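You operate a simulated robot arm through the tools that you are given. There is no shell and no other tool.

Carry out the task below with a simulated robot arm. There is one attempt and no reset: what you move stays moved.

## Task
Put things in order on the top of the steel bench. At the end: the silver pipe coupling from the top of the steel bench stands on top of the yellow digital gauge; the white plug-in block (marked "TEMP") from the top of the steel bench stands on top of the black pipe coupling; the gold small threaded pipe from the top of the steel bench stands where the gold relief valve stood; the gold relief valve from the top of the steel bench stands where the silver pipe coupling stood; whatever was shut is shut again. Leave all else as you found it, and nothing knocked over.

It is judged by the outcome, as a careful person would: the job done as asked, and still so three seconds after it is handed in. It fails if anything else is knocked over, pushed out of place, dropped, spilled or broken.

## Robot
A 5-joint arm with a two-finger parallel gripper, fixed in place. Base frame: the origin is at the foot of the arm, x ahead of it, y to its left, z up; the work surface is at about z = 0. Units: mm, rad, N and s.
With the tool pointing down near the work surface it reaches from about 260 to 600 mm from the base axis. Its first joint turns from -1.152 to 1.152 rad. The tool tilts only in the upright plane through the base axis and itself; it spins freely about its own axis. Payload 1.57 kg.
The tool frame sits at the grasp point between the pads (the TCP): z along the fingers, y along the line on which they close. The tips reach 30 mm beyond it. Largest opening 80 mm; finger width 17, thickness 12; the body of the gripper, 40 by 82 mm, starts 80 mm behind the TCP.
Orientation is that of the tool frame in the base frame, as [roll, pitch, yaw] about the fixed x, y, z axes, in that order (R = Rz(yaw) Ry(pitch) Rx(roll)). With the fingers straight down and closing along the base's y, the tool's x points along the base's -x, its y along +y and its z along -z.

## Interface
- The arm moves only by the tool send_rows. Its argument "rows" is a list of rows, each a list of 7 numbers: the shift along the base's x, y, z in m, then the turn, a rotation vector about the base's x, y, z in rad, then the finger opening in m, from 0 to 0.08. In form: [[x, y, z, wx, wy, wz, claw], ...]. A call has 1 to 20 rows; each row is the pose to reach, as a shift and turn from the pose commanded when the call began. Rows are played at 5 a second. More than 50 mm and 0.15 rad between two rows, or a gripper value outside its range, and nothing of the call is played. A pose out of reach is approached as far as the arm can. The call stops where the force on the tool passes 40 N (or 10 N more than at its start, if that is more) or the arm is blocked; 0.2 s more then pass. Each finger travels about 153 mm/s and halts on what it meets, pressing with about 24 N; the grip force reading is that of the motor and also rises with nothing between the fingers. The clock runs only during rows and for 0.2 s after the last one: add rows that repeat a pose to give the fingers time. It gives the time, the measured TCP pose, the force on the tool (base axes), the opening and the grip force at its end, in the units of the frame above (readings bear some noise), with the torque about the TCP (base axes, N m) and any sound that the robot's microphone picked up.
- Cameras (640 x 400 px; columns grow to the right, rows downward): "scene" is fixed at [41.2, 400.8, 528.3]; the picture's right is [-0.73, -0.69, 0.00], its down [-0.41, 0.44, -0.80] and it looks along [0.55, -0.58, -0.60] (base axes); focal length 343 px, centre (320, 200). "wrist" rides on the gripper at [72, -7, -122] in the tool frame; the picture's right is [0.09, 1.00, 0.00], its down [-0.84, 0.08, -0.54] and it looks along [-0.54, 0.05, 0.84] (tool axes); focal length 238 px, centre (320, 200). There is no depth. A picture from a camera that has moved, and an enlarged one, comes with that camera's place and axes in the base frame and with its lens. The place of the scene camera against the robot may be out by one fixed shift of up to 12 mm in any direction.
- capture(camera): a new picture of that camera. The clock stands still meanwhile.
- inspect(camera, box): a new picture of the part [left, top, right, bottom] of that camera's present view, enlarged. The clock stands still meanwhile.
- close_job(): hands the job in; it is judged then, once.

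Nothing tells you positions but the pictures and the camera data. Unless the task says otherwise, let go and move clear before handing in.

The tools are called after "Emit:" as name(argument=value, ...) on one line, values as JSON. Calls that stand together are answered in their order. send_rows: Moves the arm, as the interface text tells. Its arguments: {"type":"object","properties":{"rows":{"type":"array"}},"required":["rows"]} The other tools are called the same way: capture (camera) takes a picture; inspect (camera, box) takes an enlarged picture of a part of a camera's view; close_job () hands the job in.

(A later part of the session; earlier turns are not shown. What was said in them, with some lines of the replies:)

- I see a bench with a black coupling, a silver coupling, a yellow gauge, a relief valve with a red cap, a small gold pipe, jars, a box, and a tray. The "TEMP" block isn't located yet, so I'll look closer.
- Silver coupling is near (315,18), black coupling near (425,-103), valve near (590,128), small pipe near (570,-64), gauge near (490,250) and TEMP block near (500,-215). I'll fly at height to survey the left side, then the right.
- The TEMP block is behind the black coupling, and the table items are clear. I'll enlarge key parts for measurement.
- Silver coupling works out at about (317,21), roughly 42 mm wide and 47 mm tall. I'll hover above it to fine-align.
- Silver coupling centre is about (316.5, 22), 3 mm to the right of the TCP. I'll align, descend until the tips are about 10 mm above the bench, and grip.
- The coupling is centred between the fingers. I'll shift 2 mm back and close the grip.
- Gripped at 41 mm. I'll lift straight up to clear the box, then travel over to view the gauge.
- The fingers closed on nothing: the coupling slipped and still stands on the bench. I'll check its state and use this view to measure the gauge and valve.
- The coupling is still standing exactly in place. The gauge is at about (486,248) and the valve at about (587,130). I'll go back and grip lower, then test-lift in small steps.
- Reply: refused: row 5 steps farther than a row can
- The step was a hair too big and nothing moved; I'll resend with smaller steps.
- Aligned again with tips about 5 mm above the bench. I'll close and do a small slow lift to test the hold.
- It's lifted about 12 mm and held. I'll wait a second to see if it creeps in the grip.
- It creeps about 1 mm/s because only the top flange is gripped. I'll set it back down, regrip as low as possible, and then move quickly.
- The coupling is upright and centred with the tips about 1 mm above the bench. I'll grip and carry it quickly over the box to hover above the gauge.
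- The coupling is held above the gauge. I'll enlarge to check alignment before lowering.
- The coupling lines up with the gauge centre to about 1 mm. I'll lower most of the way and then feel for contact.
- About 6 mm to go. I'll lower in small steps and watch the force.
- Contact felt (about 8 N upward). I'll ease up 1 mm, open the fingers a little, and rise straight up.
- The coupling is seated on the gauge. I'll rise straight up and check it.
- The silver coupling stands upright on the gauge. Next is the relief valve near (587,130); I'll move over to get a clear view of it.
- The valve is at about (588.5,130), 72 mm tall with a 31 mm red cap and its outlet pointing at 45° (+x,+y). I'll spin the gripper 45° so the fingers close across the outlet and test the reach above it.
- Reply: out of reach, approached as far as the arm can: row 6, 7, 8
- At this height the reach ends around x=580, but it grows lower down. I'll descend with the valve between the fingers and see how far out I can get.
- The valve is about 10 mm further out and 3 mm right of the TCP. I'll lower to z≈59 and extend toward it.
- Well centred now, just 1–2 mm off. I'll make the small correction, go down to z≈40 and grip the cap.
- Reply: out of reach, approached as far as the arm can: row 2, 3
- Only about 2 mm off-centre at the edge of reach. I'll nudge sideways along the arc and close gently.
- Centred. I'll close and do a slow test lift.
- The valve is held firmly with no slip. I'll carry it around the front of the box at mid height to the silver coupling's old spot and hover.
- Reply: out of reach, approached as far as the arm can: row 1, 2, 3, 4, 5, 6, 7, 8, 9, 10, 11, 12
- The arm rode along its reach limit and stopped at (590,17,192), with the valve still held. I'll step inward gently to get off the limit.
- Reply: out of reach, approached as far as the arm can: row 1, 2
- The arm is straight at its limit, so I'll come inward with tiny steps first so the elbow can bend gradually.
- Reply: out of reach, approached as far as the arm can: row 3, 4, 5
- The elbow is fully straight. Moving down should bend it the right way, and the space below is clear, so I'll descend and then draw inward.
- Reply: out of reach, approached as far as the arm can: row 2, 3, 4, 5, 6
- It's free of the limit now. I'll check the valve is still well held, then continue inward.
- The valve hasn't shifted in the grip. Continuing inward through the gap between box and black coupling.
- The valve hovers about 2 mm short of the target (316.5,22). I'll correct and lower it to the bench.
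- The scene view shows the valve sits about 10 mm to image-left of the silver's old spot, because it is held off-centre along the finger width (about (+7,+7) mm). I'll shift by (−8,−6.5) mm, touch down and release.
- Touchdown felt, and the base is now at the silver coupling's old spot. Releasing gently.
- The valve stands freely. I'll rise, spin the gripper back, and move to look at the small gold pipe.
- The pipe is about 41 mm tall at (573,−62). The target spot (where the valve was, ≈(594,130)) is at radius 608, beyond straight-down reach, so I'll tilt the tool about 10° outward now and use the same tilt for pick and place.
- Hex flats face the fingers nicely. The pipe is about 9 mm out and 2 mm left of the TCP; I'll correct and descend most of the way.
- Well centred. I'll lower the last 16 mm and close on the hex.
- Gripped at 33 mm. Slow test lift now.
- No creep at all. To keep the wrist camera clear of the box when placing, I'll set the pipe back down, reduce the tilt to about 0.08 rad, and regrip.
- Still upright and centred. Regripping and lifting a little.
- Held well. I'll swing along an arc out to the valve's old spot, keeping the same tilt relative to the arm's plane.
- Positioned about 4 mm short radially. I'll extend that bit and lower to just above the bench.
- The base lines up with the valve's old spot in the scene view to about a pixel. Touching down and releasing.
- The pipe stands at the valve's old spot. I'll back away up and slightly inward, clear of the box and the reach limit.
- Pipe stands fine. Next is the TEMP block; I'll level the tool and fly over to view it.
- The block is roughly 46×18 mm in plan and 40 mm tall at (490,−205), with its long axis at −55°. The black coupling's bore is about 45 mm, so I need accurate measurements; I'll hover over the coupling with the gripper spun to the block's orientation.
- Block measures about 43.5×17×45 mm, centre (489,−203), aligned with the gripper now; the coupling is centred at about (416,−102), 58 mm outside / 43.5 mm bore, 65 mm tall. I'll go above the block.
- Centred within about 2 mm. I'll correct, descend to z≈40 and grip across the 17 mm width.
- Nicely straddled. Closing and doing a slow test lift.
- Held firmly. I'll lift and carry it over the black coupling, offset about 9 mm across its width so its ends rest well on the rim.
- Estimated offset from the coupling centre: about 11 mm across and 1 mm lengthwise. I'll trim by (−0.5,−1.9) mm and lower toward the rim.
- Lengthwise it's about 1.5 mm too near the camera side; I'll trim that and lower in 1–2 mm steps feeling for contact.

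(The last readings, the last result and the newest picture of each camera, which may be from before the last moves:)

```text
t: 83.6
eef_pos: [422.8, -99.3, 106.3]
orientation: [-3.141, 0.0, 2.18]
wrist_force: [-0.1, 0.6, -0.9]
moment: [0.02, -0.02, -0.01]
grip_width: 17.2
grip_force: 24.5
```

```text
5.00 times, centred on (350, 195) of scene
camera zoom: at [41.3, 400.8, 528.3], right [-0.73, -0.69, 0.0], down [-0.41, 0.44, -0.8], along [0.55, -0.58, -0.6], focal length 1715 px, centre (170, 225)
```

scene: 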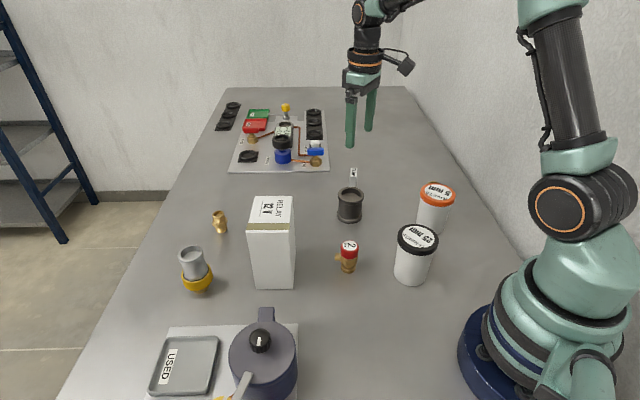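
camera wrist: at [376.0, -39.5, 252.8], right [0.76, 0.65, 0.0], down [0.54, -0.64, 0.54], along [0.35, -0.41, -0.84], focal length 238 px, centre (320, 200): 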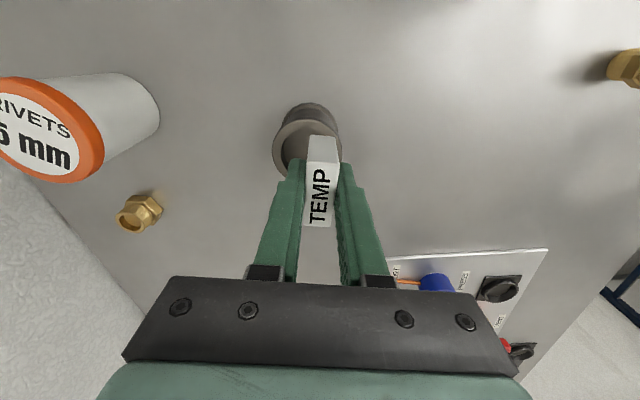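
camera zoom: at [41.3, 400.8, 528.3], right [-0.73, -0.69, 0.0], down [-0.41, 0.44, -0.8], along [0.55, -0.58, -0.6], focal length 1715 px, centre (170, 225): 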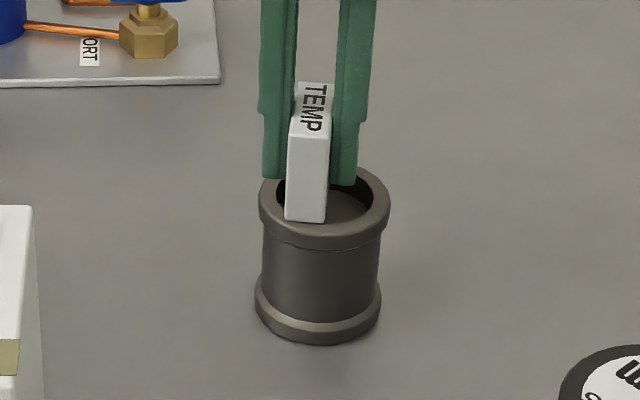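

Emit:
inspect(camera="scene", box=[335, 180, 365, 210])

Emit:
inspect(camera="wrist", box=[280, 110, 360, 160])

```text
13.33 times, centred on (350, 195) of scene
camera zoom: at [41.3, 400.8, 528.3], right [-0.73, -0.69, 0.0], down [-0.41, 0.44, -0.8], along [0.55, -0.58, -0.6], focal length 4573 px, centre (-80, 267)
```

zoom: 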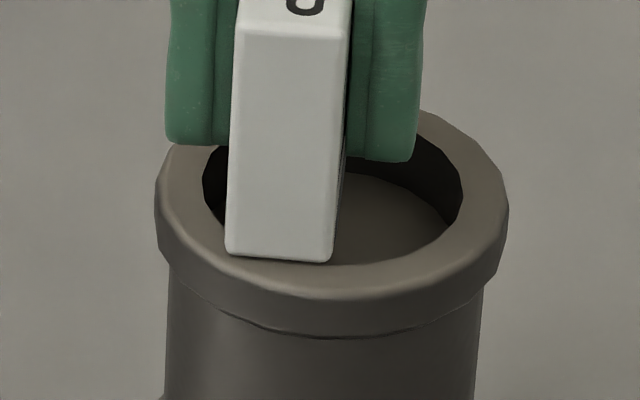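

```text
8.00 times, centred on (320, 135) of wrist
camera zoom: at [375.6, -43.9, 227.6], right [0.76, 0.65, 0.0], down [0.54, -0.64, 0.54], along [0.35, -0.41, -0.84], focal length 1907 px, centre (320, 720)
```

zoom: 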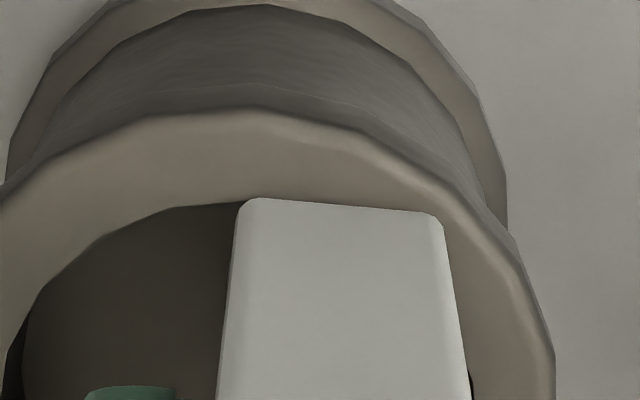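

Still about 2 mm above the rim. Given the block's rounded edges, I'll shift it 3 mm further off-centre for a more secure seat, then lower onto the rim.

Emit:
send_rows(rows=[[0.0015, 0.0005, 0.001, 0, 0, 0, 0], [0.0029, 0.0011, 0.001, 0, 0, 0, 0], [0.0029, 0.0011, -0.0005, 0, 0, 0, 0], [0.0029, 0.0011, -0.0015, 0, 0, 0, 0], [0.0029, 0.0011, -0.0015, 0, 0, 0, 0]])

Emit:
send_rows(rows=[[0, 0, -0.0008, 0, 0, 0, 0], [0, 0, -0.0008, 0, 0, 0, 0]])

Emit:
inspect(camera="scene", box=[335, 180, 365, 210])

Emit:
inspect(camera="wrist", box=[280, 110, 360, 160])

```text
t: 84.8
eef_pos: [426.7, -100.2, 105.0]
orientation: [3.141, 0.002, 2.181]
wrist_force: [-6.5, 1.8, 19.6]
moment: [0.15, 0.22, -0.01]
grip_width: 17.4
grip_force: 24.1
```

```text
t: 85.4
eef_pos: [427.6, -99.1, 103.7]
orientation: [3.14, 0.003, 2.181]
wrist_force: [-4.1, -1.9, 21.6]
moment: [-0.14, 0.06, 0.02]
grip_width: 17.3
grip_force: 23.9
```

```text
13.33 times, centred on (350, 195) of scene
camera zoom: at [41.2, 400.8, 528.2], right [-0.73, -0.69, 0.0], down [-0.41, 0.44, -0.8], along [0.55, -0.58, -0.6], focal length 4573 px, centre (-80, 267)
```

zoom: 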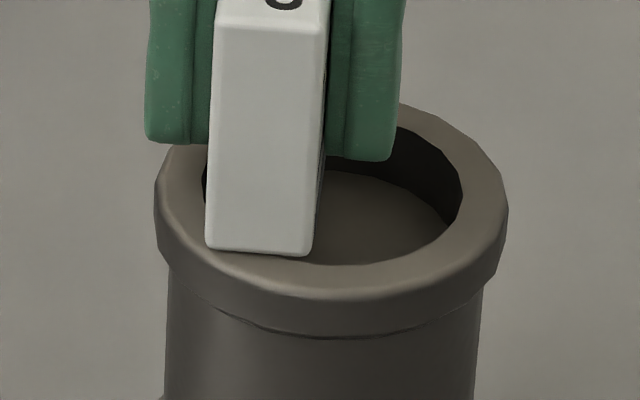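

```text
8.00 times, centred on (320, 135) of wrist
camera zoom: at [379.2, -43.3, 226.1], right [0.76, 0.65, 0.0], down [0.54, -0.64, 0.54], along [0.35, -0.41, -0.84], focal length 1907 px, centre (320, 720)
```

zoom: 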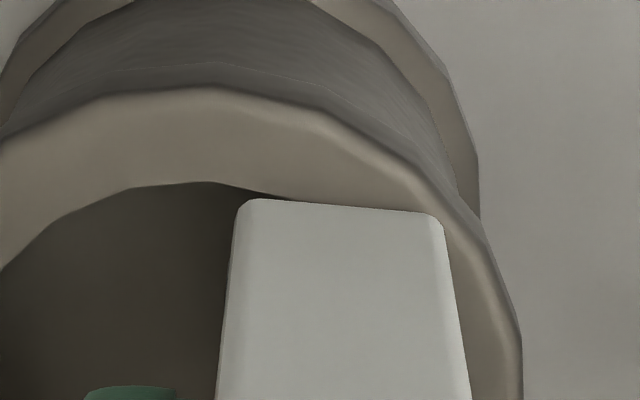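

Contact is made (about 20 N); the coupling hasn't moved. I'll ease the pressure off before releasing.

Emit:
send_rows(rows=[[0, 0, 0.0008, 0, 0, 0, 0], [0, 0, 0.0012, 0, 0, 0, 0], [0, 0, 0.0012, 0, 0, 0, 0]])

Emit:
inspect(camera="scene", box=[335, 180, 365, 210])

Emit:
inspect(camera="wrist", box=[260, 90, 380, 190])

```text
t: 86.2
eef_pos: [424.7, -98.6, 104.3]
orientation: [-3.139, 0.0, 2.182]
wrist_force: [2.2, -0.5, 4.0]
moment: [-0.07, -0.09, -0.01]
grip_width: 17.5
grip_force: 23.8
```

```text
13.33 times, centred on (350, 195) of scene
camera zoom: at [41.2, 400.8, 528.3], right [-0.73, -0.69, 0.0], down [-0.41, 0.44, -0.8], along [0.55, -0.58, -0.6], focal length 4573 px, centre (-80, 267)
```

zoom: 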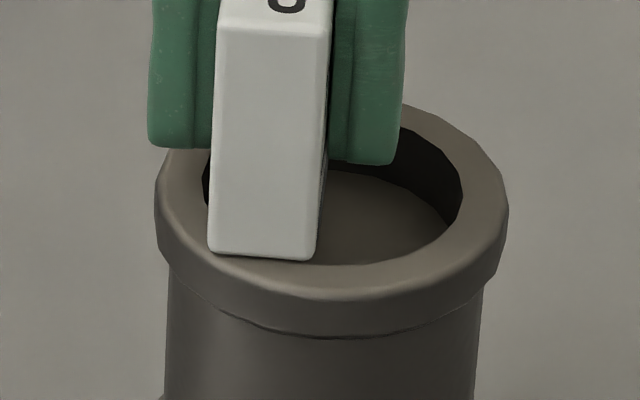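

```text
4.00 times, centred on (320, 140) of wrist
camera zoom: at [378.4, -42.6, 226.4], right [0.76, 0.65, 0.0], down [0.54, -0.64, 0.54], along [0.35, -0.41, -0.84], focal length 953 px, centre (320, 440)
```

zoom: 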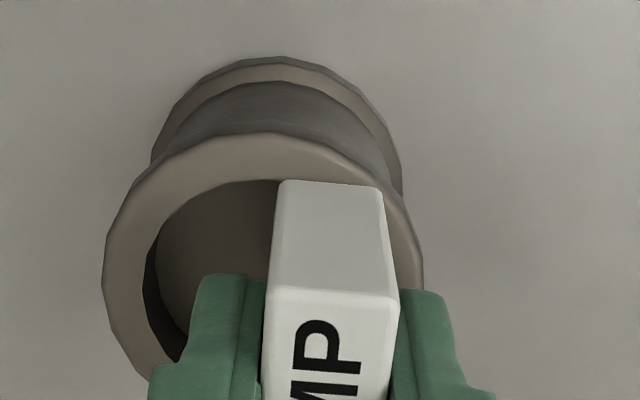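

Pressure is eased to about 4 N with the block seated on the rim. Opening gently.

Emit:
send_rows(rows=[[0, 0, 0.0003, 0, 0, 0, 0.018], [0, 0, 0.0003, 0, 0, 0, 0.022], [0, 0, 0.0003, 0, 0, 0, 0.028], [0, 0, 0.0003, 0, 0, 0, 0.032]])

Emit:
inspect(camera="scene", box=[320, 155, 380, 235])

Emit:
inspect(camera="wrist", box=[260, 90, 380, 210])

```text
t: 87.2
eef_pos: [425.1, -99.0, 105.9]
orientation: [-3.141, -0.002, 2.179]
wrist_force: [-0.1, 0.0, 0.3]
moment: [0.02, -0.04, 0.0]
grip_width: 31.8
grip_force: 0.0
```

```text
5.00 times, centred on (350, 195) of scene
camera zoom: at [41.2, 400.8, 528.3], right [-0.73, -0.69, 0.0], down [-0.41, 0.44, -0.8], along [0.55, -0.58, -0.6], focal length 1715 px, centre (170, 225)
```

zoom: 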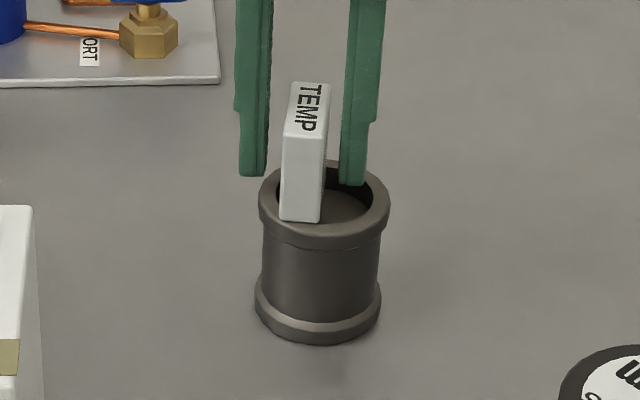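

```text
3.33 times, centred on (320, 150) of wrist
camera zoom: at [378.8, -42.8, 227.2], right [0.76, 0.65, 0.0], down [0.54, -0.64, 0.54], along [0.35, -0.41, -0.84], focal length 794 px, centre (320, 367)
```

zoom: 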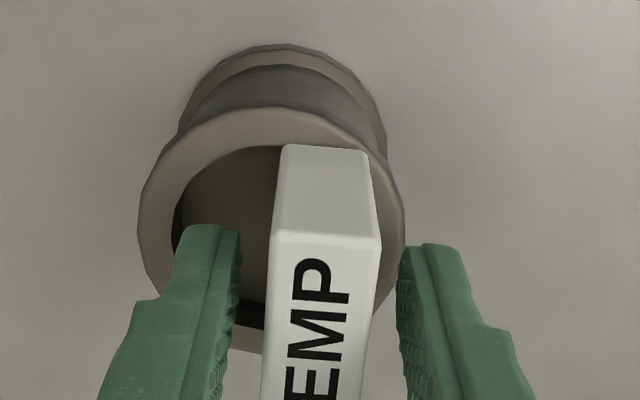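

Emit:
inspect(camera="scene", box=[330, 168, 370, 208])

Emit:
inspect(camera="wrist", box=[280, 110, 360, 160])

```text
10.00 times, centred on (350, 188) of scene
camera zoom: at [41.2, 400.8, 528.3], right [-0.73, -0.69, 0.0], down [-0.41, 0.44, -0.8], along [0.55, -0.58, -0.6], focal length 3429 px, centre (20, 320)
```

zoom: 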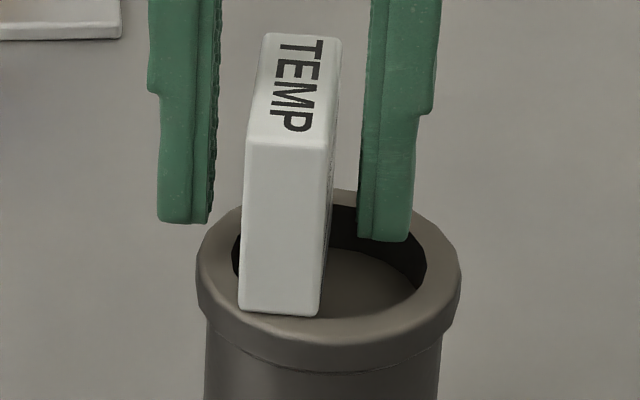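

```text
8.00 times, centred on (320, 135) of wrist
camera zoom: at [378.8, -42.8, 227.2], right [0.76, 0.65, 0.0], down [0.54, -0.64, 0.54], along [0.35, -0.41, -0.84], focal length 1907 px, centre (320, 720)
```

zoom: 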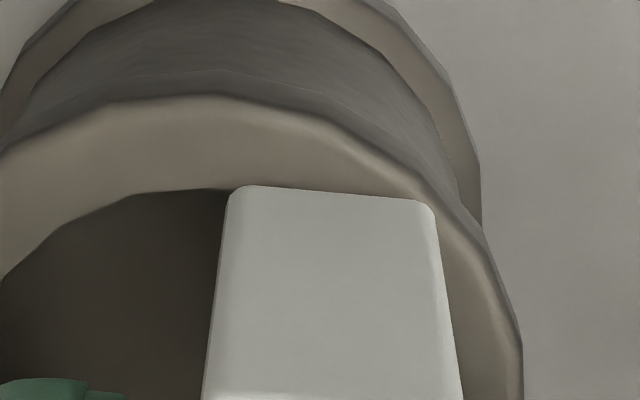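

The block stands upright on the rim with good overlap. Opening a bit more and rising straight up.

Emit:
send_rows(rows=[[0, 0, 0, 0, 0, 0, 0.045], [0, 0, 0.005, 0, 0, 0, 0.05], [0, 0, 0.02, 0, 0, 0, 0.05], [0, 0, 0.045, 0, 0, 0, 0.05], [0, 0, 0.08, 0, 0, 0, 0.06], [0, 0, 0.115, 0, 0, 0, 0.08], [0, 0, 0.13, 0, 0, 0, 0.08]])

Emit:
capture(camera="scene")

Emit:
inspect(camera="scene", box=[320, 160, 380, 230])

Emit:
inspect(camera="wrist", box=[260, 60, 380, 180])

```text
t: 88.8
eef_pos: [424.7, -99.5, 233.8]
orientation: [3.141, 0.002, 2.181]
wrist_force: [-0.1, 0.4, 0.7]
moment: [0.0, -0.02, 0.0]
grip_width: 79.9
grip_force: 0.1
```

```text
taken
```

scene: 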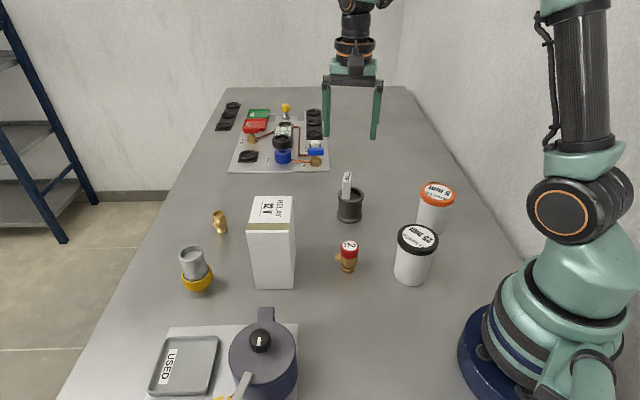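

```text
5.71 times, centred on (350, 195) of scene
camera zoom: at [41.2, 400.8, 528.3], right [-0.73, -0.69, 0.0], down [-0.41, 0.44, -0.8], along [0.55, -0.58, -0.6], focal length 1960 px, centre (149, 229)
```

zoom: 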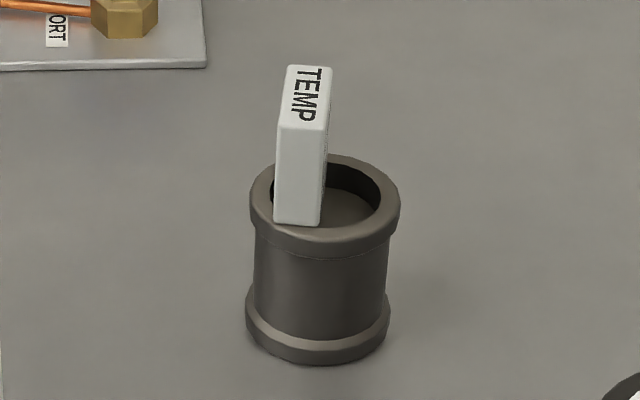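

```text
3.33 times, centred on (320, 120) of wrist
camera zoom: at [379.0, -43.4, 355.9], right [0.76, 0.65, 0.0], down [0.54, -0.64, 0.54], along [0.35, -0.41, -0.84], focal length 794 px, centre (320, 467)
```

zoom: 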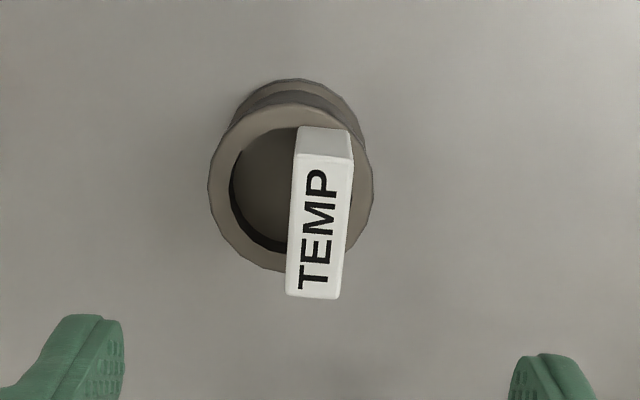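

All four items are placed. I'll move clear, let a couple of seconds pass, and check that everything is stable.

Emit:
send_rows(rows=[[-0.03, 0.02, 0.01, 0, 0, 0, 0.08], [-0.06, 0.04, 0.015, 0, 0, 0, 0.08], [-0.09, 0.055, 0.015, 0, 0, 0, 0.08], [-0.09, 0.055, 0.015, 0, 0, 0, 0.08], [-0.09, 0.055, 0.015, 0, 0, 0, 0.08], [-0.09, 0.055, 0.015, 0, 0, 0, 0.08], [-0.09, 0.055, 0.015, 0, 0, 0, 0.08], [-0.09, 0.055, 0.015, 0, 0, 0, 0.08], [-0.09, 0.055, 0.015, 0, 0, 0, 0.08], [-0.09, 0.055, 0.015, 0, 0, 0, 0.08], [-0.09, 0.055, 0.015, 0, 0, 0, 0.08], [-0.09, 0.055, 0.015, 0, 0, 0, 0.08], [-0.09, 0.055, 0.015, 0, 0, 0, 0.08]])

Emit:
inspect(camera="scene", box=[160, 160, 480, 360])

Emit:
inspect(camera="scene", box=[170, 170, 310, 300])

Emit:
inspect(camera="scene", box=[320, 160, 380, 230])

Emit:
inspect(camera="scene", box=[200, 80, 360, 180])

```text
t: 91.6
eef_pos: [335.6, -41.3, 250.3]
orientation: [3.141, -0.001, 2.18]
wrist_force: [-1.2, 0.2, 0.4]
moment: [0.0, 0.02, 0.0]
grip_width: 80.1
grip_force: 0.1
```

```text
2.00 times, centred on (320, 260) of scene
camera zoom: at [41.2, 400.8, 528.3], right [-0.73, -0.69, 0.0], down [-0.41, 0.44, -0.8], along [0.55, -0.58, -0.6], focal length 686 px, centre (320, 80)
```

zoom: 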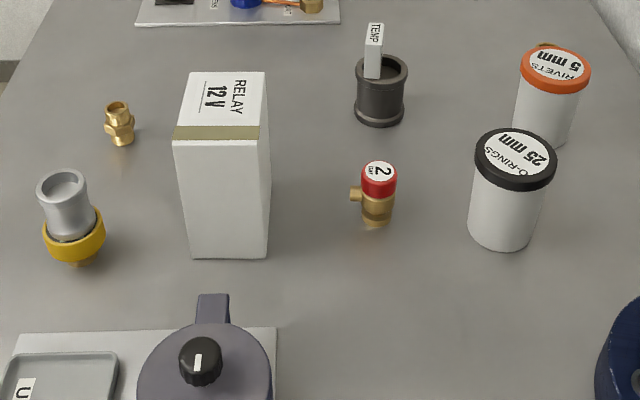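

```text
3.08 times, centred on (240, 235) of scene
camera zoom: at [41.2, 400.8, 528.3], right [-0.73, -0.69, 0.0], down [-0.41, 0.44, -0.8], along [0.55, -0.58, -0.6], focal length 1055 px, centre (566, 92)
```

zoom: 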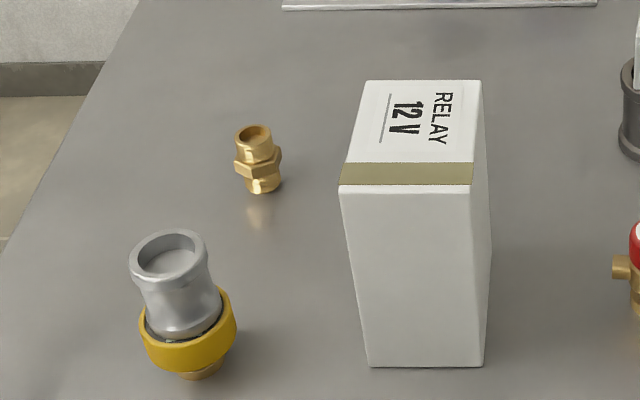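

```text
5.71 times, centred on (350, 195) of scene
camera zoom: at [41.2, 400.8, 528.3], right [-0.73, -0.69, 0.0], down [-0.41, 0.44, -0.8], along [0.55, -0.58, -0.6], focal length 1960 px, centre (149, 229)
```

zoom: 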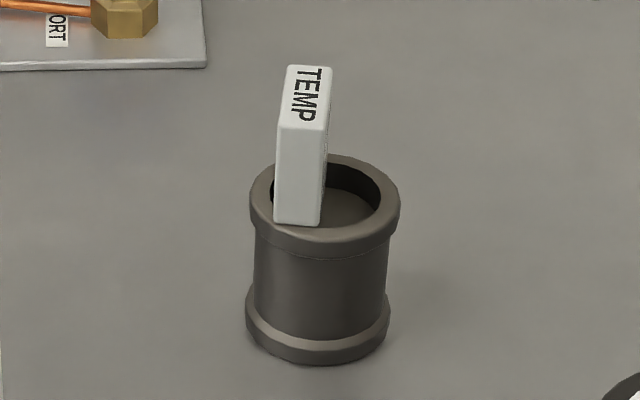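

```text
4.00 times, centred on (280, 130) of scene
camera zoom: at [41.2, 400.8, 528.3], right [-0.73, -0.69, 0.0], down [-0.41, 0.44, -0.8], along [0.55, -0.58, -0.6], focal length 1372 px, centre (480, 480)
```

zoom: 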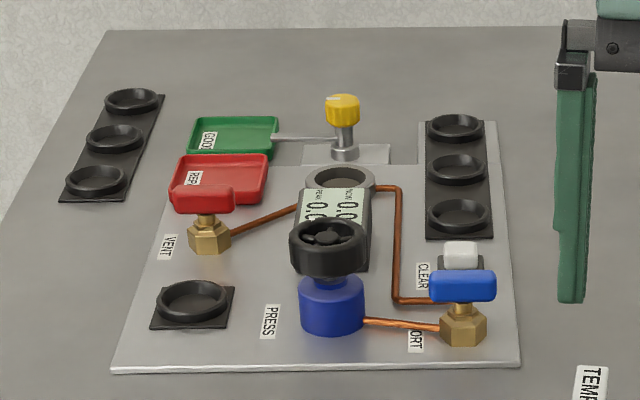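

Nothing has moved over the last few seconds. The silver coupling is on the gauge, the TEMP block is on the black coupling, the pipe is at the valve's old spot and the valve is at the silver coupling's old spot. Everything else looks undisturbed and the arm is clear, so I'm handing in.

Emit:
close_job()

```text
The job is handed in.
```

The job is handed in, and all four items are where you asked. In my last check, about three seconds after the final release, nothing was moving or knocked over.

- **Silver pipe coupling:** it stands upright on top of the yellow digital gauge. My first grip slipped when I tried to lift it. It stayed standing on the bench, and I carried it on a later attempt.
- **White TEMP block:** it stands upright on the rim of the black pipe coupling. I set it about 12 mm off-centre on purpose. The coupling's opening is about as wide as the block is long, so centred it would have had almost no rim under its ends.
- **Gold small threaded pipe:** it stands where the relief valve stood, within a millimetre or two by the scene camera.
- **Gold relief valve:** it stands where the silver coupling stood, also within a few millimetres.

I didn't open anything, so nothing needed shutting again. The box, the jars, the panel and the other fittings look unmoved in the before and after pictures.
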